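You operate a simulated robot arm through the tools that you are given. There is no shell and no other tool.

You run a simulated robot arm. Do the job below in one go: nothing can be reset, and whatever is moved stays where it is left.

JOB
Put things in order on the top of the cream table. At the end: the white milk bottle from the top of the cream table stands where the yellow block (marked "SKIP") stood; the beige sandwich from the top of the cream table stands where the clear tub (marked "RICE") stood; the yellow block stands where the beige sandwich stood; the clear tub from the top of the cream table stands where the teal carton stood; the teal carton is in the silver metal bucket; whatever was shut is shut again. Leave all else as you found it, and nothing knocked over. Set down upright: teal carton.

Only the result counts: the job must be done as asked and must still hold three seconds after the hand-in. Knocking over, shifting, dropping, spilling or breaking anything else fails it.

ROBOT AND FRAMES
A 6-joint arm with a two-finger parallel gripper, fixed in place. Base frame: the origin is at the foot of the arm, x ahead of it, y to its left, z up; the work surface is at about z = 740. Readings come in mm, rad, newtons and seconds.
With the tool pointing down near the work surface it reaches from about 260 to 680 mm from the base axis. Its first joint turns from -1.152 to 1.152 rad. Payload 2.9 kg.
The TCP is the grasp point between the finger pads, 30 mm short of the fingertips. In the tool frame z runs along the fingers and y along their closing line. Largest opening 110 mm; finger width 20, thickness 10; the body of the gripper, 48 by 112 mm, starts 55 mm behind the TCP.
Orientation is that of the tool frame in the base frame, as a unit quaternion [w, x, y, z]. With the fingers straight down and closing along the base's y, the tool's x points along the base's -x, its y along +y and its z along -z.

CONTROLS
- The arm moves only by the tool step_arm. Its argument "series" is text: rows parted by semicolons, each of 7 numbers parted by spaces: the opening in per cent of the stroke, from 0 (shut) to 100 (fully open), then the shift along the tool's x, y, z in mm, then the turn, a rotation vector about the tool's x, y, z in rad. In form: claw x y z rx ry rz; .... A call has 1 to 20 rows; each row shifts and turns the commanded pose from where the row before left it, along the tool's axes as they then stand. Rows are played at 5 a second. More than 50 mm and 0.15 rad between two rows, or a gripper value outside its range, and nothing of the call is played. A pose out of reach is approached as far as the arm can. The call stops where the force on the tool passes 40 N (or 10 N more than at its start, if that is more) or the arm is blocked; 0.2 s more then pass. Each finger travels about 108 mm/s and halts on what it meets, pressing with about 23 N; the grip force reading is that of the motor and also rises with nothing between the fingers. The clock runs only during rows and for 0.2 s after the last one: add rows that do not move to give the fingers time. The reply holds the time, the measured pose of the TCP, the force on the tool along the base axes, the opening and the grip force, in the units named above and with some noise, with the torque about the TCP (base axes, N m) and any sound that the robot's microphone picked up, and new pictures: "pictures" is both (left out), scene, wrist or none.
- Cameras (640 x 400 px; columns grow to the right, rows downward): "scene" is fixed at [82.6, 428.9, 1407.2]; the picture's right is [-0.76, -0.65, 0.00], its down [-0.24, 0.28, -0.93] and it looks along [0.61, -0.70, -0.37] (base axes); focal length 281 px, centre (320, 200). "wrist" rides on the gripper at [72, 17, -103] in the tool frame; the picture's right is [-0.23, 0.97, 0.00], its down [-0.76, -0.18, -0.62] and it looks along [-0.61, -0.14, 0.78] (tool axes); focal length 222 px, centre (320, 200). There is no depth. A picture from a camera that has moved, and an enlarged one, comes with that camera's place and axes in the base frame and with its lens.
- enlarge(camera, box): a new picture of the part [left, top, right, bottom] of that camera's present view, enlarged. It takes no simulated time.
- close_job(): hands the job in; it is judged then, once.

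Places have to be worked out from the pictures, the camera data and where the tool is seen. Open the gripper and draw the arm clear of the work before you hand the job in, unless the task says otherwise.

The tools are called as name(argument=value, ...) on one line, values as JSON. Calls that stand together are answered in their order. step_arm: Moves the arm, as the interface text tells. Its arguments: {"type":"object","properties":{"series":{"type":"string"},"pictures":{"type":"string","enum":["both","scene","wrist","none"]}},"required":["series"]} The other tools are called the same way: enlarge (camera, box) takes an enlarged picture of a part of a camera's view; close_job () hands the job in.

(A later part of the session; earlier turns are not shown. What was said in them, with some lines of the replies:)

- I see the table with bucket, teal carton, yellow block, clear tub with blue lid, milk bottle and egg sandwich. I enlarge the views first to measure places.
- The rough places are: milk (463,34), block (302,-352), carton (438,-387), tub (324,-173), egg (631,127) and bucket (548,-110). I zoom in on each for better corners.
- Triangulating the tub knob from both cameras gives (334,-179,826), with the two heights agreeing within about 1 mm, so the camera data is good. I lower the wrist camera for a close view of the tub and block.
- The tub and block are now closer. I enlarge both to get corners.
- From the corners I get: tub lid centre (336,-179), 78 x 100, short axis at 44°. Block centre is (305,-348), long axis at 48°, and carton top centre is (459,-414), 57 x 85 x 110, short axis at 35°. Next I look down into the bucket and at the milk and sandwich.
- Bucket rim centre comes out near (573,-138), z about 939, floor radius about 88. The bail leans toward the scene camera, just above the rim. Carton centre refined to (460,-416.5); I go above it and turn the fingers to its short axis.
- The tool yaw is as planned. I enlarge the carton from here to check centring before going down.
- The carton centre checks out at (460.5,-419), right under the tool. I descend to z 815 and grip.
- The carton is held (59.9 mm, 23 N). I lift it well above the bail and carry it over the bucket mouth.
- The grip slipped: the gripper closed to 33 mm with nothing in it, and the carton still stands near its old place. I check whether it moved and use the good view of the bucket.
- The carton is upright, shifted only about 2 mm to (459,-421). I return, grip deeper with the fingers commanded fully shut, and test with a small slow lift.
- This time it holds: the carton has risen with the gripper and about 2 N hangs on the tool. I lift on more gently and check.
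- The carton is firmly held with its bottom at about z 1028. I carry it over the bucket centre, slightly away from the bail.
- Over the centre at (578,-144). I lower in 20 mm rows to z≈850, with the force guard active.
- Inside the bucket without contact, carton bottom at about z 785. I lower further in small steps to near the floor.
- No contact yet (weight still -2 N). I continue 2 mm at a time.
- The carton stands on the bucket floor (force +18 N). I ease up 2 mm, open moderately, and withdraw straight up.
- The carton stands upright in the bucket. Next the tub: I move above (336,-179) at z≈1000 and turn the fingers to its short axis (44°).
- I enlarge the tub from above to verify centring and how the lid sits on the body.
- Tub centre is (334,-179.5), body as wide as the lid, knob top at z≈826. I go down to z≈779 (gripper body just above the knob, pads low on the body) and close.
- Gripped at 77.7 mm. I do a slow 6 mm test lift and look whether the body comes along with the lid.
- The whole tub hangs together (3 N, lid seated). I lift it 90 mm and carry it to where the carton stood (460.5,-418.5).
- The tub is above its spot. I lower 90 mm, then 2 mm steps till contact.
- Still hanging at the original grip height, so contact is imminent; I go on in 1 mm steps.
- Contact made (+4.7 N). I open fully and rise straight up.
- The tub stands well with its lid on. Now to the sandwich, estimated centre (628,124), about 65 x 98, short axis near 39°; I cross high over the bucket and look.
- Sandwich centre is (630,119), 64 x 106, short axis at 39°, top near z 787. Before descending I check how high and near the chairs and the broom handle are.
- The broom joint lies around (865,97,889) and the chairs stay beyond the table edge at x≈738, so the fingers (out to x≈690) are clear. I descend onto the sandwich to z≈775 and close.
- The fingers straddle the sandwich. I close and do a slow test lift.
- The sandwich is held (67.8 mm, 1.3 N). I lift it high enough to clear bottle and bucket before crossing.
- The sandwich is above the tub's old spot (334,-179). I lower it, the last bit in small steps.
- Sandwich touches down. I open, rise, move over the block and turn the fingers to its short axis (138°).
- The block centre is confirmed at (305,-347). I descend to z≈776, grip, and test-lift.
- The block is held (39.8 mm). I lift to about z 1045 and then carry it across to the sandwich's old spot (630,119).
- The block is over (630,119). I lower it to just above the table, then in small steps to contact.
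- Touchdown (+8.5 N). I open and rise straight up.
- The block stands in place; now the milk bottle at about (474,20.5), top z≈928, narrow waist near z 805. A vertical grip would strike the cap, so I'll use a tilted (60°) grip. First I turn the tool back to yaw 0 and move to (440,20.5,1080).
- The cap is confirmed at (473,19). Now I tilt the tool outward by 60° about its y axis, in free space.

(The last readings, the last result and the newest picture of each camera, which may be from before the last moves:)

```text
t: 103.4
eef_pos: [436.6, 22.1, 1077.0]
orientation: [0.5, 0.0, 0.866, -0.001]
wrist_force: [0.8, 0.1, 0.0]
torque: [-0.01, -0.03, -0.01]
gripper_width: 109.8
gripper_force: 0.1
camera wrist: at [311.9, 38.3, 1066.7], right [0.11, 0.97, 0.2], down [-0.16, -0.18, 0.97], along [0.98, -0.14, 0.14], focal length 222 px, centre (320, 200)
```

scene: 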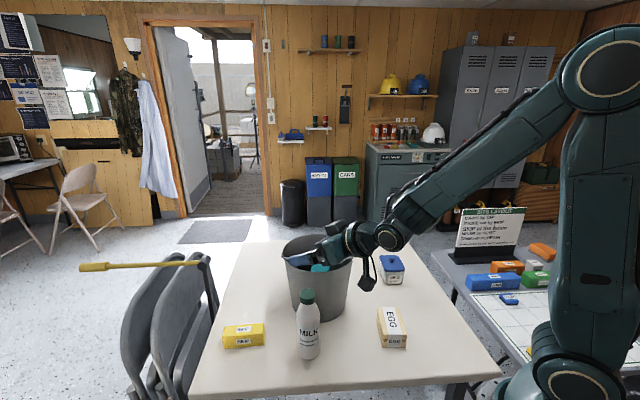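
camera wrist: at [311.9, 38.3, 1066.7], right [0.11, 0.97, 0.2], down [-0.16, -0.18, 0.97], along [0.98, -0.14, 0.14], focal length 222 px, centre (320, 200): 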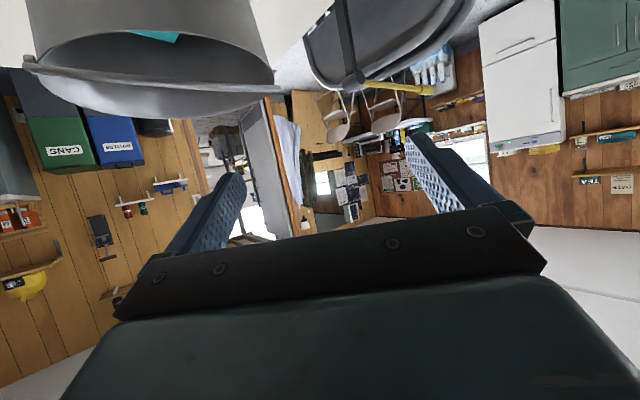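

The tilt is exact. I shift to x≈450 (24 mm short of the bottle axis) and descend 160 mm with the fingers straddling the bottle, then look.

step_arm(series="100 -6.5 -2 11.3 0 0 0;100 34.64 0 20 0 0 0;100 34.64 0 20 0 0 0;100 34.64 0 20 0 0 0;100 17.32 0 10 0 0 0;100 17.32 0 10 0 0 0;100 0 0 0 0 0 0;100 0 0 0 0 0 0")

enlarge(camera="scene", box=[260, 220, 420, 370])

```text
t: 105.2
eef_pos: [449.4, 18.6, 916.6]
orientation: [0.501, 0.0, 0.866, -0.001]
wrist_force: [0.2, -0.4, 0.4]
torque: [-0.04, 0.01, 0.01]
gripper_width: 109.9
gripper_force: 0.1
camera wrist: at [324.5, 34.6, 906.3], right [0.11, 0.97, 0.2], down [-0.16, -0.18, 0.97], along [0.98, -0.14, 0.14], focal length 222 px, centre (320, 200)
```

scene: 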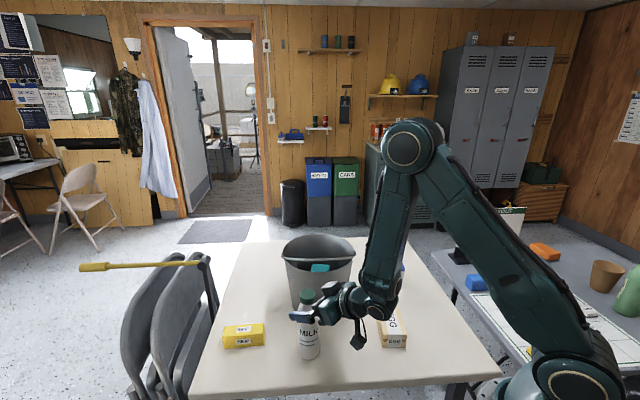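
wrist: 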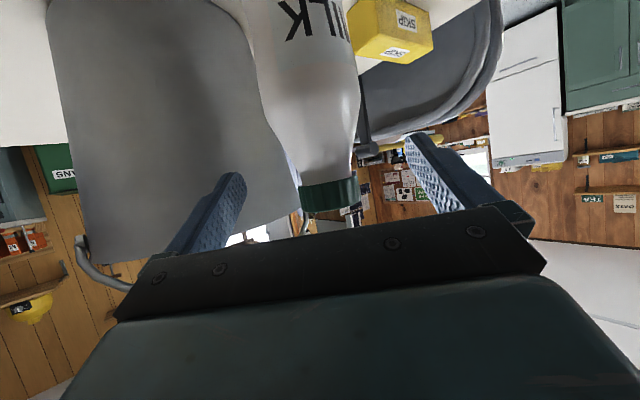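

```text
2.67 times, centred on (340, 295) of scene
camera zoom: at [82.6, 428.9, 1407.2], right [-0.76, -0.65, 0.0], down [-0.24, 0.28, -0.93], along [0.61, -0.7, -0.37], focal length 749 px, centre (267, -53)
```

zoom: 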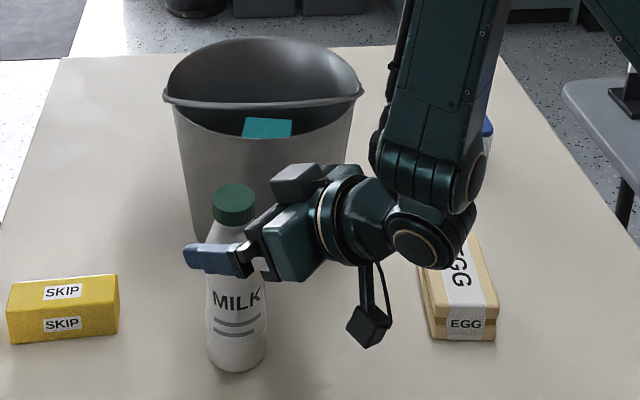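

The fingers straddle the bottle symmetrically and the wrist is clear of everything. I descend 100 mm more to the waist height.

step_arm(series="100 17.32 0.8 10 0 0 0;100 17.32 0 10 0 0 0;100 17.32 0 10 0 0 0;100 17.32 0 10 0 0 0;100 17.32 0 10 0 0 0;100 0 0 0 0 0 0;100 0 0 0 0 0 0")

enlarge(camera="scene", box=[260, 240, 420, 370])

```text
t: 106.8
eef_pos: [452.0, 20.6, 818.1]
orientation: [0.5, 0.0, 0.866, 0.0]
wrist_force: [-0.3, 0.1, 0.4]
torque: [0.0, -0.01, 0.02]
gripper_width: 109.9
gripper_force: 0.1
camera wrist: at [326.2, 36.7, 807.2], right [0.11, 0.97, 0.2], down [-0.16, -0.18, 0.97], along [0.98, -0.14, 0.13], focal length 222 px, centre (320, 200)
```

scene: 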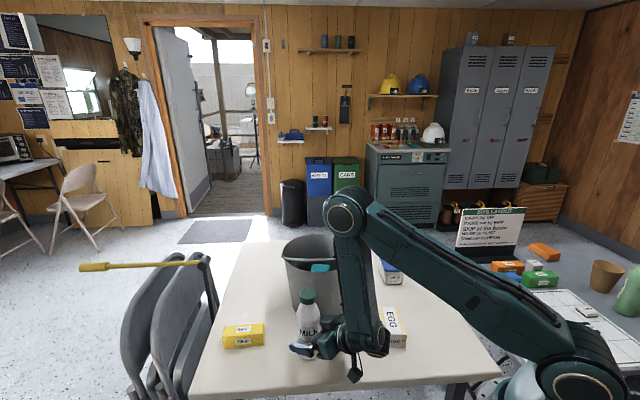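
wrist: 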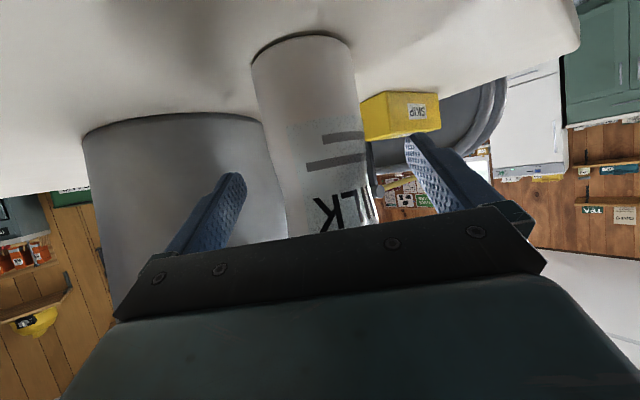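

```text
3.08 times, centred on (340, 305) of scene
camera zoom: at [82.6, 428.9, 1407.2], right [-0.76, -0.65, 0.0], down [-0.24, 0.28, -0.93], along [0.61, -0.7, -0.37], focal length 864 px, centre (258, -123)
```

zoom: 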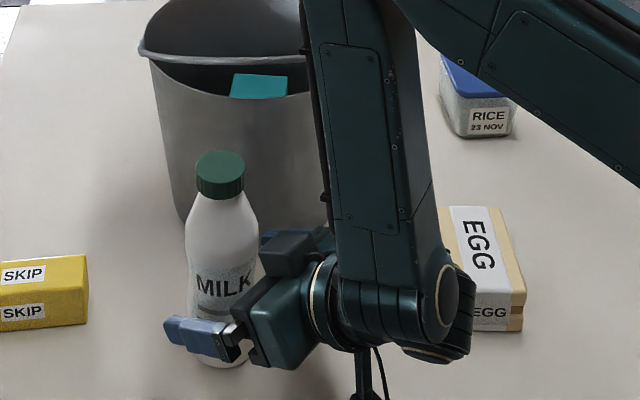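

The fingers are at the waist. I advance 14 mm and close gradually.

step_arm(series="100 -3.5 0 6.05 0 0 0;100 -3.5 0 6.05 0 0 0;90 0 0 0 0 0 0;80 0 0 0 0 0 0;72 0 0 0 0 0 0;66 0 0 0 0 0 0;62 0 0 0 0 0 0;58 0 0 0 0 0 0;54 0 0 0 0 0 0;50 0 0 0 0 0 0;0 0 0 0 0 0 0;0 0 0 0 0 0 0;0 0 0 0 0 0 0")

```text
t: 109.6
eef_pos: [466.6, 22.7, 816.7]
orientation: [0.5, 0.0, 0.866, -0.001]
wrist_force: [0.0, 0.0, -0.8]
torque: [-0.03, 0.04, -0.04]
gripper_width: 60.8
gripper_force: 22.8
camera wrist: at [340.1, 37.2, 806.8], right [0.11, 0.97, 0.2], down [-0.16, -0.18, 0.97], along [0.98, -0.14, 0.13], focal length 222 px, centre (320, 200)
```

scene: 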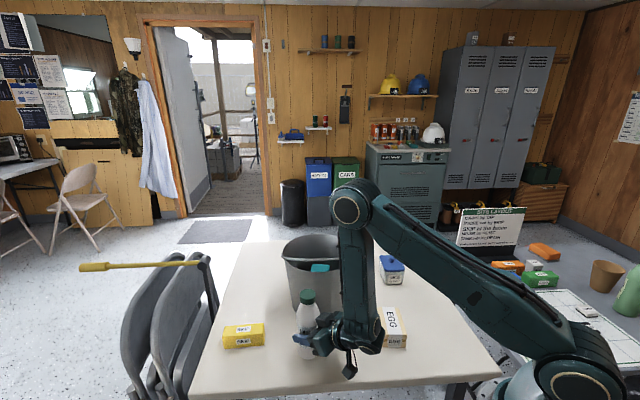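
wrist: 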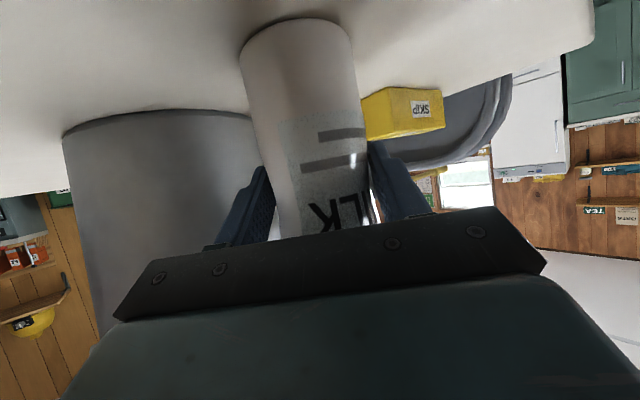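

Gripped at 60.8 mm. I test-lift 8 mm slowly.

step_arm(series="0 -0.87 0 -0.5 0 0 0;0 -1.73 0 -1 0 0 0;0 -1.73 0 -1 0 0 0;0 -2.6 0 -1.5 0 0 0;0 0 0 0 0 0 0")

enlarge(camera="scene", box=[270, 270, 370, 370])

```text
t: 110.8
eef_pos: [464.3, 21.2, 825.4]
orientation: [0.5, 0.0, 0.866, -0.001]
wrist_force: [-0.2, 0.2, -3.1]
torque: [0.01, 0.0, 0.04]
gripper_width: 60.7
gripper_force: 22.7
camera wrist: at [339.3, 36.8, 814.7], right [0.11, 0.97, 0.2], down [-0.16, -0.18, 0.97], along [0.98, -0.14, 0.13], focal length 222 px, centre (320, 200)
```

scene: 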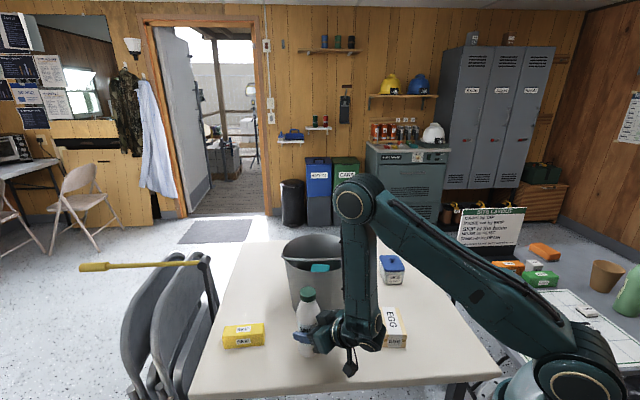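
wrist: 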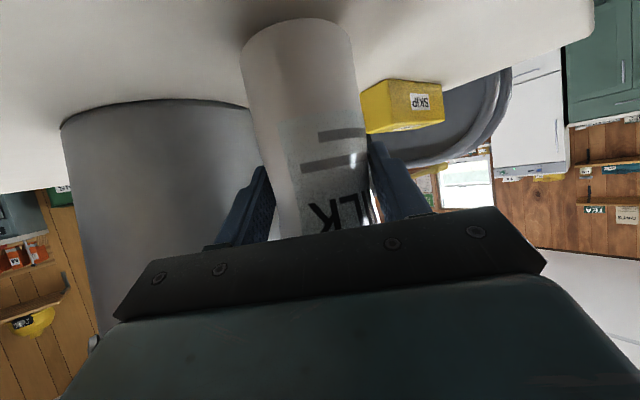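

```text
4.00 times, centred on (320, 320) of scene
camera zoom: at [82.7, 428.9, 1407.2], right [-0.76, -0.65, 0.0], down [-0.24, 0.28, -0.93], along [0.61, -0.7, -0.37], focal length 1123 px, centre (320, -280)
```

zoom: 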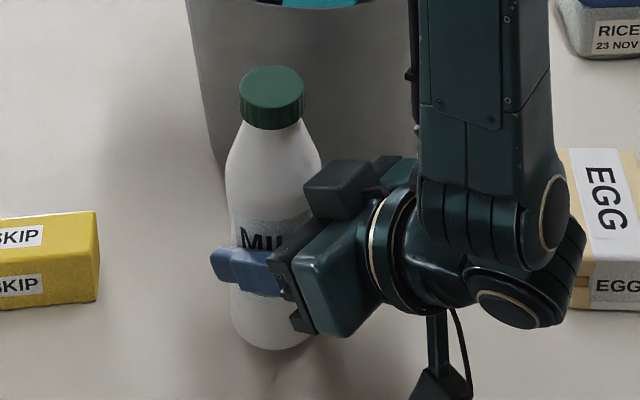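

The bottle hangs firmly (about 3 N). I lift it 185 mm, then turn about the vertical by -48.7° in the air.

step_arm(series="0 -8.66 0 -5 0 0 0;0 -13 0 -7.5 0 0 0;0 -17.32 0 -10 0 0 0;0 -17.32 0 -10 0 0 0;0 -17.32 0 -10 0 0 0;0 -17.32 0 -10 0 0 0;0 -17.32 0 -10 0 0 0;0 -17.32 0 -10 0 0 0;0 -17.32 0 -10 0 0 0;0 -13 0 -7.5 0 0 0;0 -4.33 0 -2.5 0 0 0;0 0 0 0 0 0 0")

```text
t: 113.4
eef_pos: [466.4, 20.1, 1011.0]
orientation: [0.5, 0.0, 0.866, -0.001]
wrist_force: [0.0, 0.8, -1.9]
torque: [0.04, 0.04, -0.04]
gripper_width: 60.8
gripper_force: 23.0
camera wrist: at [340.2, 36.4, 1000.7], right [0.11, 0.97, 0.2], down [-0.16, -0.18, 0.97], along [0.98, -0.14, 0.13], focal length 222 px, centre (320, 200)
```

scene: 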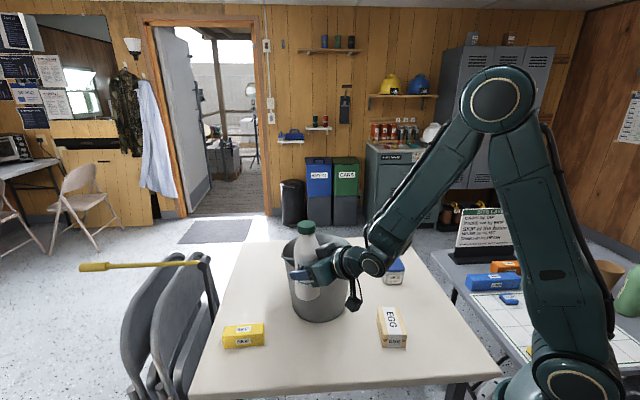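
wrist: 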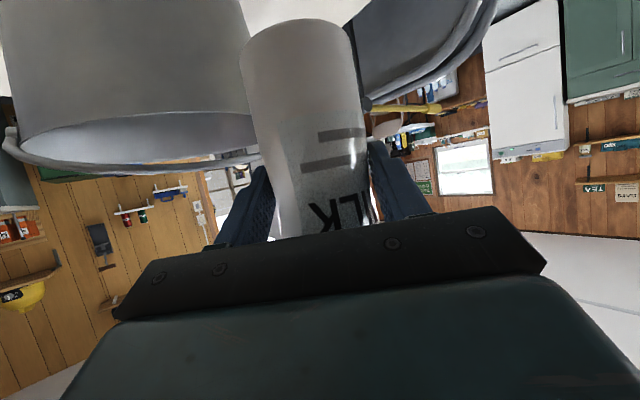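

The bottle stays upright in the grip. Now the turn about the vertical axis.

step_arm(series="0 0 0 0 0.052 0 0.03;0 0 0 0 0.1052 0 0.0607;0 0 0 0 0.1052 0 0.0607;0 0 0 0 0.1052 0 0.0607;0 0 0 0 0.1052 0 0.0607;0 0 0 0 0.1052 0 0.0607;0 0 0 0 0.1052 0 0.0607;0 0 0 0 0.0528 0 0.0308;0 0 0 0 0 0 0;0 0 0 0 0 0 0")

```text
t: 115.6
eef_pos: [464.8, 22.0, 1011.3]
orientation: [0.455, 0.358, 0.789, -0.207]
wrist_force: [0.6, 0.2, -2.6]
torque: [-0.01, 0.04, 0.03]
gripper_width: 60.7
gripper_force: 22.4
camera wrist: at [395.4, 125.6, 999.9], right [0.81, 0.56, 0.2], down [-0.24, 0.0, 0.97], along [0.54, -0.83, 0.14], focal length 222 px, centre (320, 200)
```

scene: 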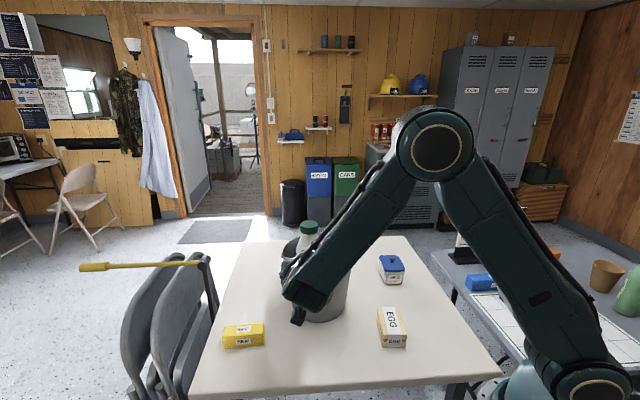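
wrist: 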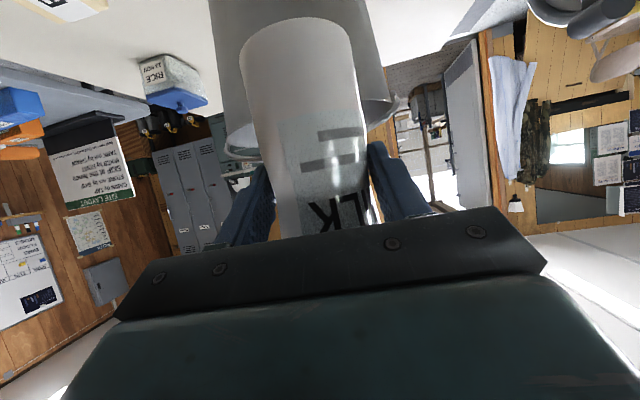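

Orientation is as intended. I carry the bottle across to above the block's old place (305,-347.5).

step_arm(series="0 -2.91 -13 5.05 0 0 0;0 -5.82 -25.99 10.09 0 0 0;0 -5.82 -25.99 10.09 0 0 0;0 -5.82 -25.99 10.09 0 0 0;0 -5.82 -25.99 10.09 0 0 0;0 -5.82 -25.99 10.09 0 0 0;0 -5.82 -25.99 10.09 0 0 0;0 -5.82 -25.99 10.09 0 0 0;0 -5.82 -25.99 10.09 0 0 0;0 -5.82 -25.99 10.09 0 0 0;0 -5.82 -25.99 10.09 0 0 0;0 -5.82 -25.99 10.09 0 0 0;0 -5.82 -25.99 10.09 0 0 0;0 -5.82 -25.99 10.09 0 0 0;0 -2.91 -13 5.05 0 0 0;0 0 0 0 0 0 0;0 0 0 0 0 0 0")

```text
t: 119.2
eef_pos: [298.8, -343.1, 1012.3]
orientation: [0.456, 0.357, 0.789, -0.207]
wrist_force: [-0.2, 0.4, -2.5]
torque: [0.03, -0.01, -0.02]
gripper_width: 61.0
gripper_force: 23.2
camera wrist: at [229.4, -238.3, 1000.4], right [0.81, 0.56, 0.2], down [-0.24, 0.0, 0.97], along [0.54, -0.83, 0.14], focal length 222 px, centre (320, 200)
```

scene: 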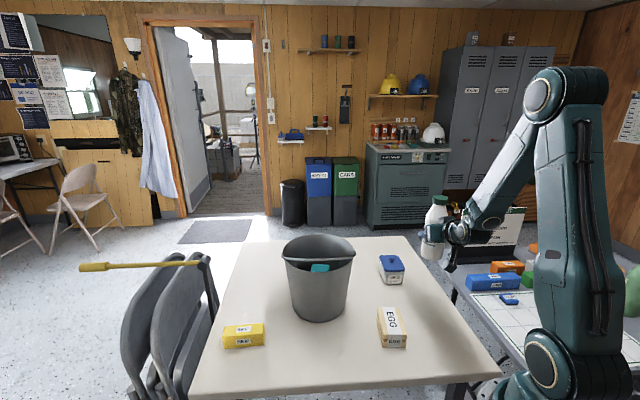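
wrist: 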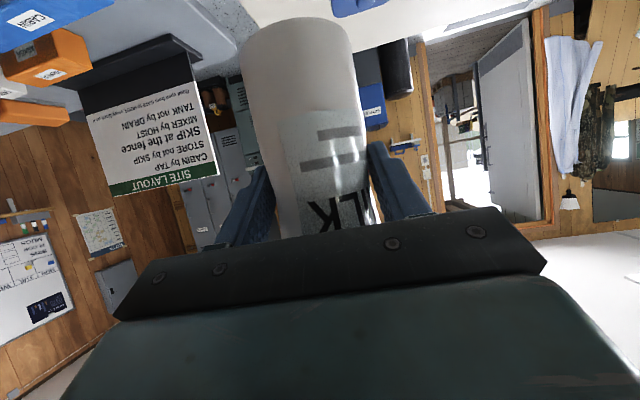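

Above the spot at (299,-343). I lower 160 mm vertically and check.

step_arm(series="0 8.66 0.8 5 0 0 0;0 17.32 0 10 0 0 0;0 17.32 0 10 0 0 0;0 17.32 0 10 0 0 0;0 17.32 0 10 0 0 0;0 17.32 0 10 0 0 0;0 17.32 0 10 0 0 0;0 17.32 0 10 0 0 0;0 8.66 0 5 0 0 0;0 0 0 0 0 0 0")

enlarge(camera="scene", box=[360, 220, 540, 370])

```text
t: 121.4
eef_pos: [298.1, -341.9, 850.6]
orientation: [0.456, 0.358, 0.788, -0.208]
wrist_force: [0.3, -0.6, -2.7]
torque: [0.01, 0.06, 0.0]
gripper_width: 60.8
gripper_force: 22.6
camera wrist: at [229.1, -237.2, 839.6], right [0.81, 0.56, 0.2], down [-0.24, 0.0, 0.97], along [0.54, -0.83, 0.14], focal length 222 px, centre (320, 200)
```

scene: 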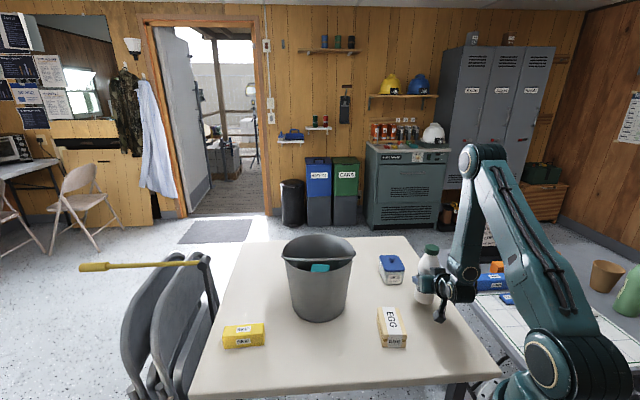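
wrist: 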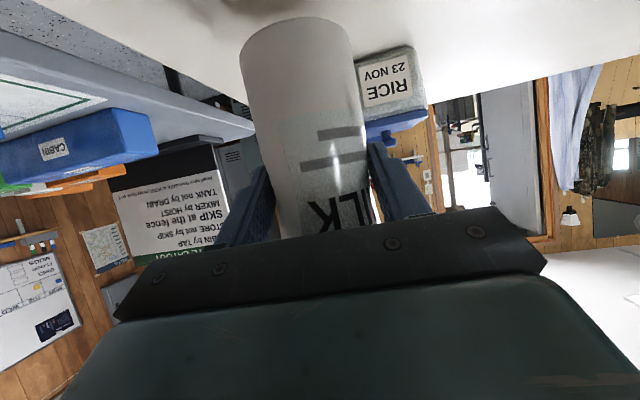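

```text
2.67 times, centred on (450, 295) of scene
camera zoom: at [82.7, 428.8, 1407.2], right [-0.76, -0.65, 0.0], down [-0.24, 0.28, -0.93], along [0.61, -0.7, -0.37], focal length 749 px, centre (-27, -53)
```

zoom: 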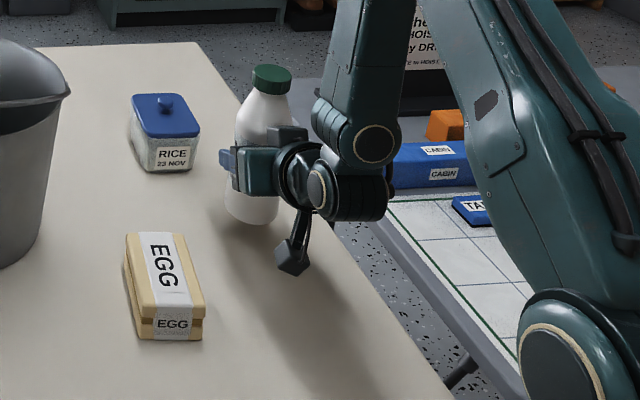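

The bottle axis is within a few mm of the target. I lower 26 mm and then feel for the table in small steps.

step_arm(series="0 6.93 0 4 0 0 0;0 6.93 0 4 0 0 0;0 5.2 0 3 0 0 0;0 3.46 0 2 0 0 0;0 0 0 0 0 0 0", pictures="none")

step_arm(series="0 1.73 0 1 0 0 0;0 0 0 0 0 0 0", pictures="none")

step_arm(series="0 1.73 0 1 0 0 0;0 0 0 0 0 0 0", pictures="none")

```text
t: 122.6
eef_pos: [299.9, -340.5, 824.2]
orientation: [0.456, 0.357, 0.789, -0.206]
wrist_force: [-0.5, 0.2, -3.6]
torque: [-0.01, 0.03, 0.02]
gripper_width: 61.0
gripper_force: 23.0
```

```text
t: 123.2
eef_pos: [300.2, -342.0, 822.9]
orientation: [0.455, 0.357, 0.789, -0.207]
wrist_force: [0.1, -0.3, -3.1]
torque: [0.05, 0.05, -0.01]
gripper_width: 60.9
gripper_force: 22.7
```

```text
t: 123.8
eef_pos: [300.0, -340.3, 820.4]
orientation: [0.455, 0.358, 0.789, -0.207]
wrist_force: [0.5, 0.0, -4.2]
torque: [0.0, 0.02, 0.0]
gripper_width: 60.8
gripper_force: 23.0
```

step_arm(series="0 1.73 0 1 0 0 0;0 0 0 0 0 0 0", pictures="none")

step_arm(series="0 0.87 0 0.5 0 0 0;0 0 0 0 0 0 0", pictures="none")

```text
t: 124.4
eef_pos: [299.6, -340.2, 819.6]
orientation: [0.456, 0.357, 0.788, -0.207]
wrist_force: [0.3, 0.5, -3.0]
torque: [0.03, 0.0, 0.03]
gripper_width: 61.0
gripper_force: 23.0
```

```text
t: 125.0
eef_pos: [298.8, -341.7, 818.7]
orientation: [0.456, 0.356, 0.789, -0.206]
wrist_force: [-1.3, 1.3, 1.4]
torque: [0.04, -0.04, -0.01]
gripper_width: 60.7
gripper_force: 23.1
```

The table now carries the bottle. I press 0.5 mm, open gradually, back off 24 mm horizontally, then look.

step_arm(series="0 0.43 0 0.25 0 0 0;0 0 0 0 0 0 0;58 0 0 0 0 0 0;64 0 0 0 0 0 0;72 0 0 0 0 0 0;82 0 0 0 0 0 0;92 0 0 0 0 0 0;100 0 0 0 0 0 0;100 0 0 0 0 0 0;100 3 0 -5.2 0 0 0;100 3 0 -5.2 0 0 0;100 3 0 -5.2 0 0 0;100 3 0 -5.2 0 0 0;100 0 0 0 0 0 0")

enlarge(camera="scene", box=[360, 220, 540, 370])

```text
t: 128.0
eef_pos: [283.9, -322.3, 817.0]
orientation: [0.455, 0.357, 0.789, -0.206]
wrist_force: [-0.1, -0.4, -0.2]
torque: [-0.03, 0.0, -0.02]
gripper_width: 109.9
gripper_force: 0.0
camera wrist: at [213.8, -218.9, 806.2], right [0.81, 0.56, 0.2], down [-0.24, 0.0, 0.97], along [0.54, -0.83, 0.14], focal length 222 px, centre (320, 200)
```

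scene: 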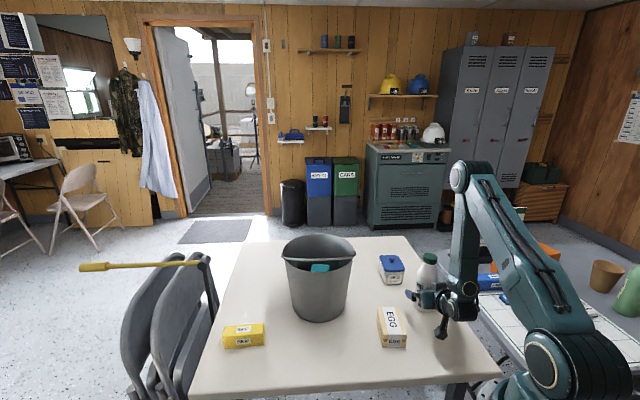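
wrist: 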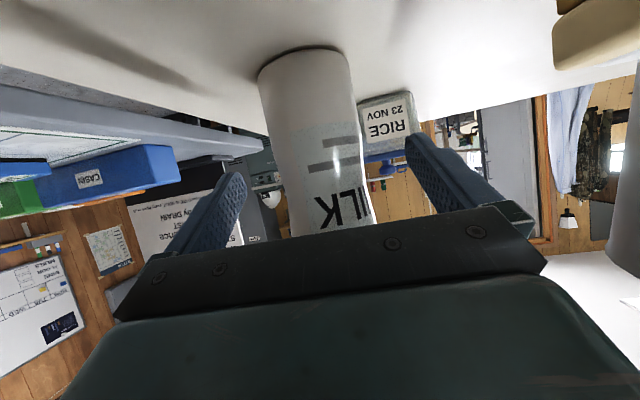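

```text
2.67 times, centred on (450, 295) of scene
camera zoom: at [82.6, 428.9, 1407.2], right [-0.76, -0.65, 0.0], down [-0.24, 0.28, -0.93], along [0.61, -0.7, -0.37], focal length 749 px, centre (-27, -53)
```

zoom: 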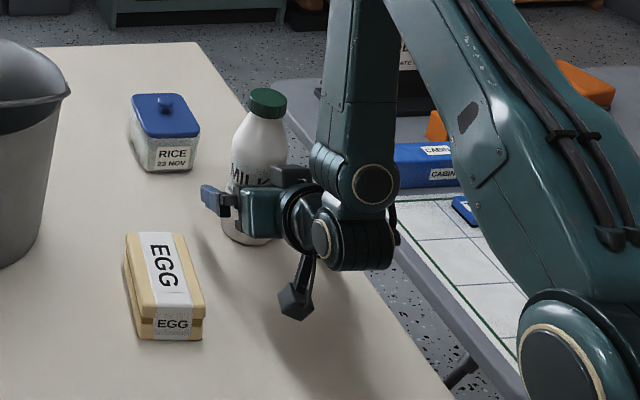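

The bottle stands free. I rise vertically 240 mm, then untilt the tool clear of everything.

step_arm(series="100 -8.66 0 -5 0 0 0;100 -17.32 0 -10 0 0 0;100 -17.32 0 -10 0 0 0;100 -34.64 0 -20 0 0 0;100 -34.64 0 -20 0 0 0;100 -34.64 0 -20 0 0 0;100 -34.64 0 -20 0 0 0;100 -34.64 0 -20 0 0 0;100 0 0 0 0 0 0;100 0 0 0 0 0.131 0;100 0 0 0 0 0.131 0;100 0 0 0 0 0.131 0;100 0 0 0 0 0.131 0;100 0 0 0 0 0.131 0;100 0 0 0 0 0.131 0;100 0 0 0 0 0.131 0;100 0 0 0 0 0.13 0;100 0 0 0 0 0 0;100 0 0 0 0 0 0")

enlarge(camera="scene", box=[190, 220, 510, 400])

```text
t: 132.0
eef_pos: [283.1, -321.9, 1067.6]
orientation: [0.001, 0.412, 0.911, 0.0]
wrist_force: [0.2, 0.3, 0.0]
torque: [-0.02, 0.04, 0.02]
gripper_width: 110.0
gripper_force: 0.0
camera wrist: at [248.6, -258.3, 1171.6], right [0.88, 0.47, 0.0], down [0.37, -0.69, 0.62], along [0.29, -0.55, -0.78], focal length 222 px, centre (320, 200)
```

scene: 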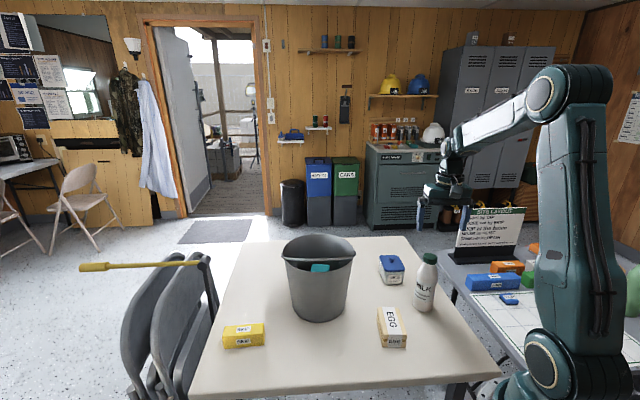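
wrist: 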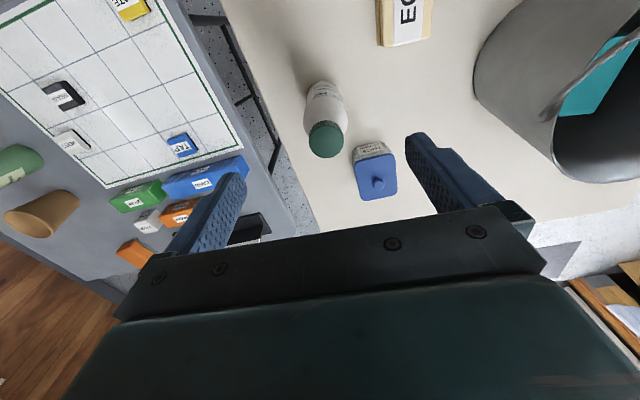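

```text
2.00 times, centred on (350, 310) of scene
camera zoom: at [82.6, 428.9, 1407.2], right [-0.76, -0.65, 0.0], down [-0.24, 0.28, -0.93], along [0.61, -0.7, -0.37], focal length 561 px, centre (260, -20)
```

zoom: 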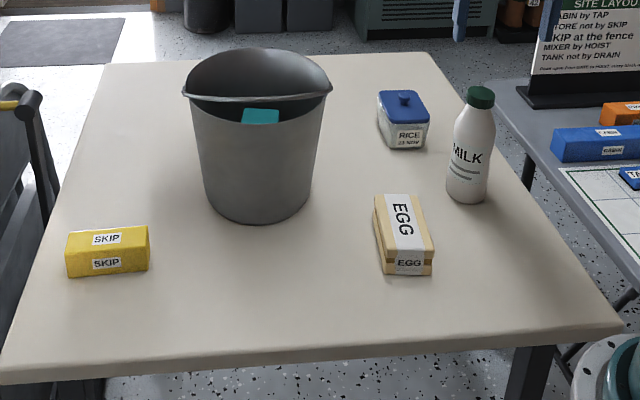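

All objects stand at their places: milk at the block's spot, sandwich at the tub's, block at the sandwich's, tub at the carton's, and the carton in the bucket. I raise the arm clear.

step_arm(series="100 0 0 -40 0 0 0;100 0 0 -40 0 0 0;100 0 0 -40 0 0 0;100 0 0 -40 0 0 0;100 0 0 -40 0 0 0;100 0 0 0 0 0 0;100 0 0 0 0 0 0")

enlarge(camera="wrist", box=[280, 0, 640, 220])

```text
t: 133.6
eef_pos: [284.1, -323.3, 1265.3]
orientation: [0.0, 0.413, 0.911, 0.0]
wrist_force: [0.1, 0.3, 0.6]
torque: [0.0, -0.01, 0.05]
gripper_width: 109.7
gripper_force: 0.1
camera wrist: at [248.8, -258.5, 1369.6], right [0.88, 0.47, 0.0], down [0.37, -0.69, 0.62], along [0.29, -0.55, -0.78], focal length 222 px, centre (320, 200)
```

scene: 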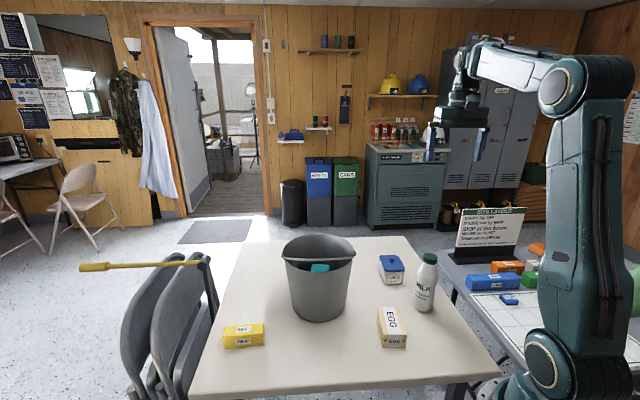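
wrist: 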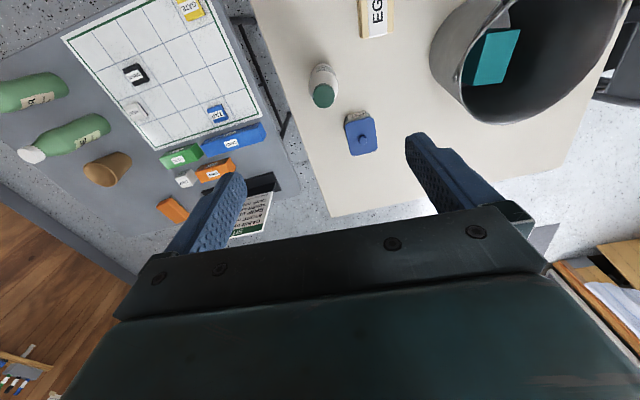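

```text
1.78 times, centred on (460, 110) of wrist
camera zoom: at [248.8, -258.5, 1369.6], right [0.88, 0.47, 0.0], down [0.37, -0.69, 0.62], along [0.29, -0.55, -0.78], focal length 395 px, centre (71, 360)
```

zoom: 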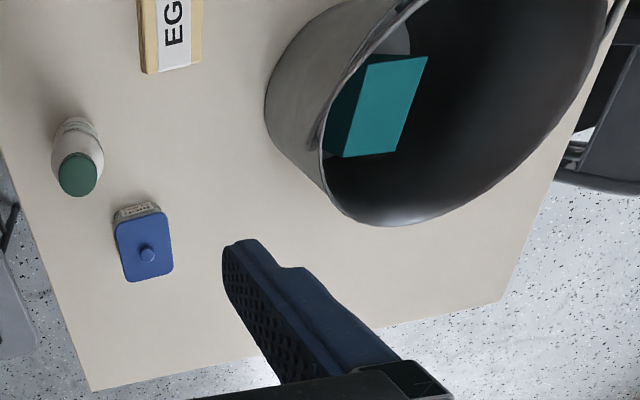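

Everything is upright and in place, the lid is on the tub, the gripper is open and the arm is well clear. I hand the job in.

close_job()

```text
The job is handed in.
```

All five items are in their new places, and I've handed the job in. The last pictures showed everything upright and the arm drawn clear with the gripper open.

| Item | Now stands | Placement |
|---|---|---|
| Teal carton | in the silver bucket, upright | close to the bucket's centre |
| Clear tub (RICE) | where the carton stood | within a few mm, lid on |
| Beige sandwich | where the tub stood | within a few mm |
| Yellow block (SKIP) | where the sandwich stood | within a few mm |
| White milk bottle | where the block stood | within about 5 mm, cap on |

- **Slip on the first lift:** the carton slid out of the gripper once. It stayed standing and shifted about 2 mm, and the second, slower lift held.
- **Block orientation:** it kept its own heading, so its long side lies roughly across the line the sandwich lay along. The job didn't name a heading for it.

I saw no sign that anything else on the table was touched or moved.
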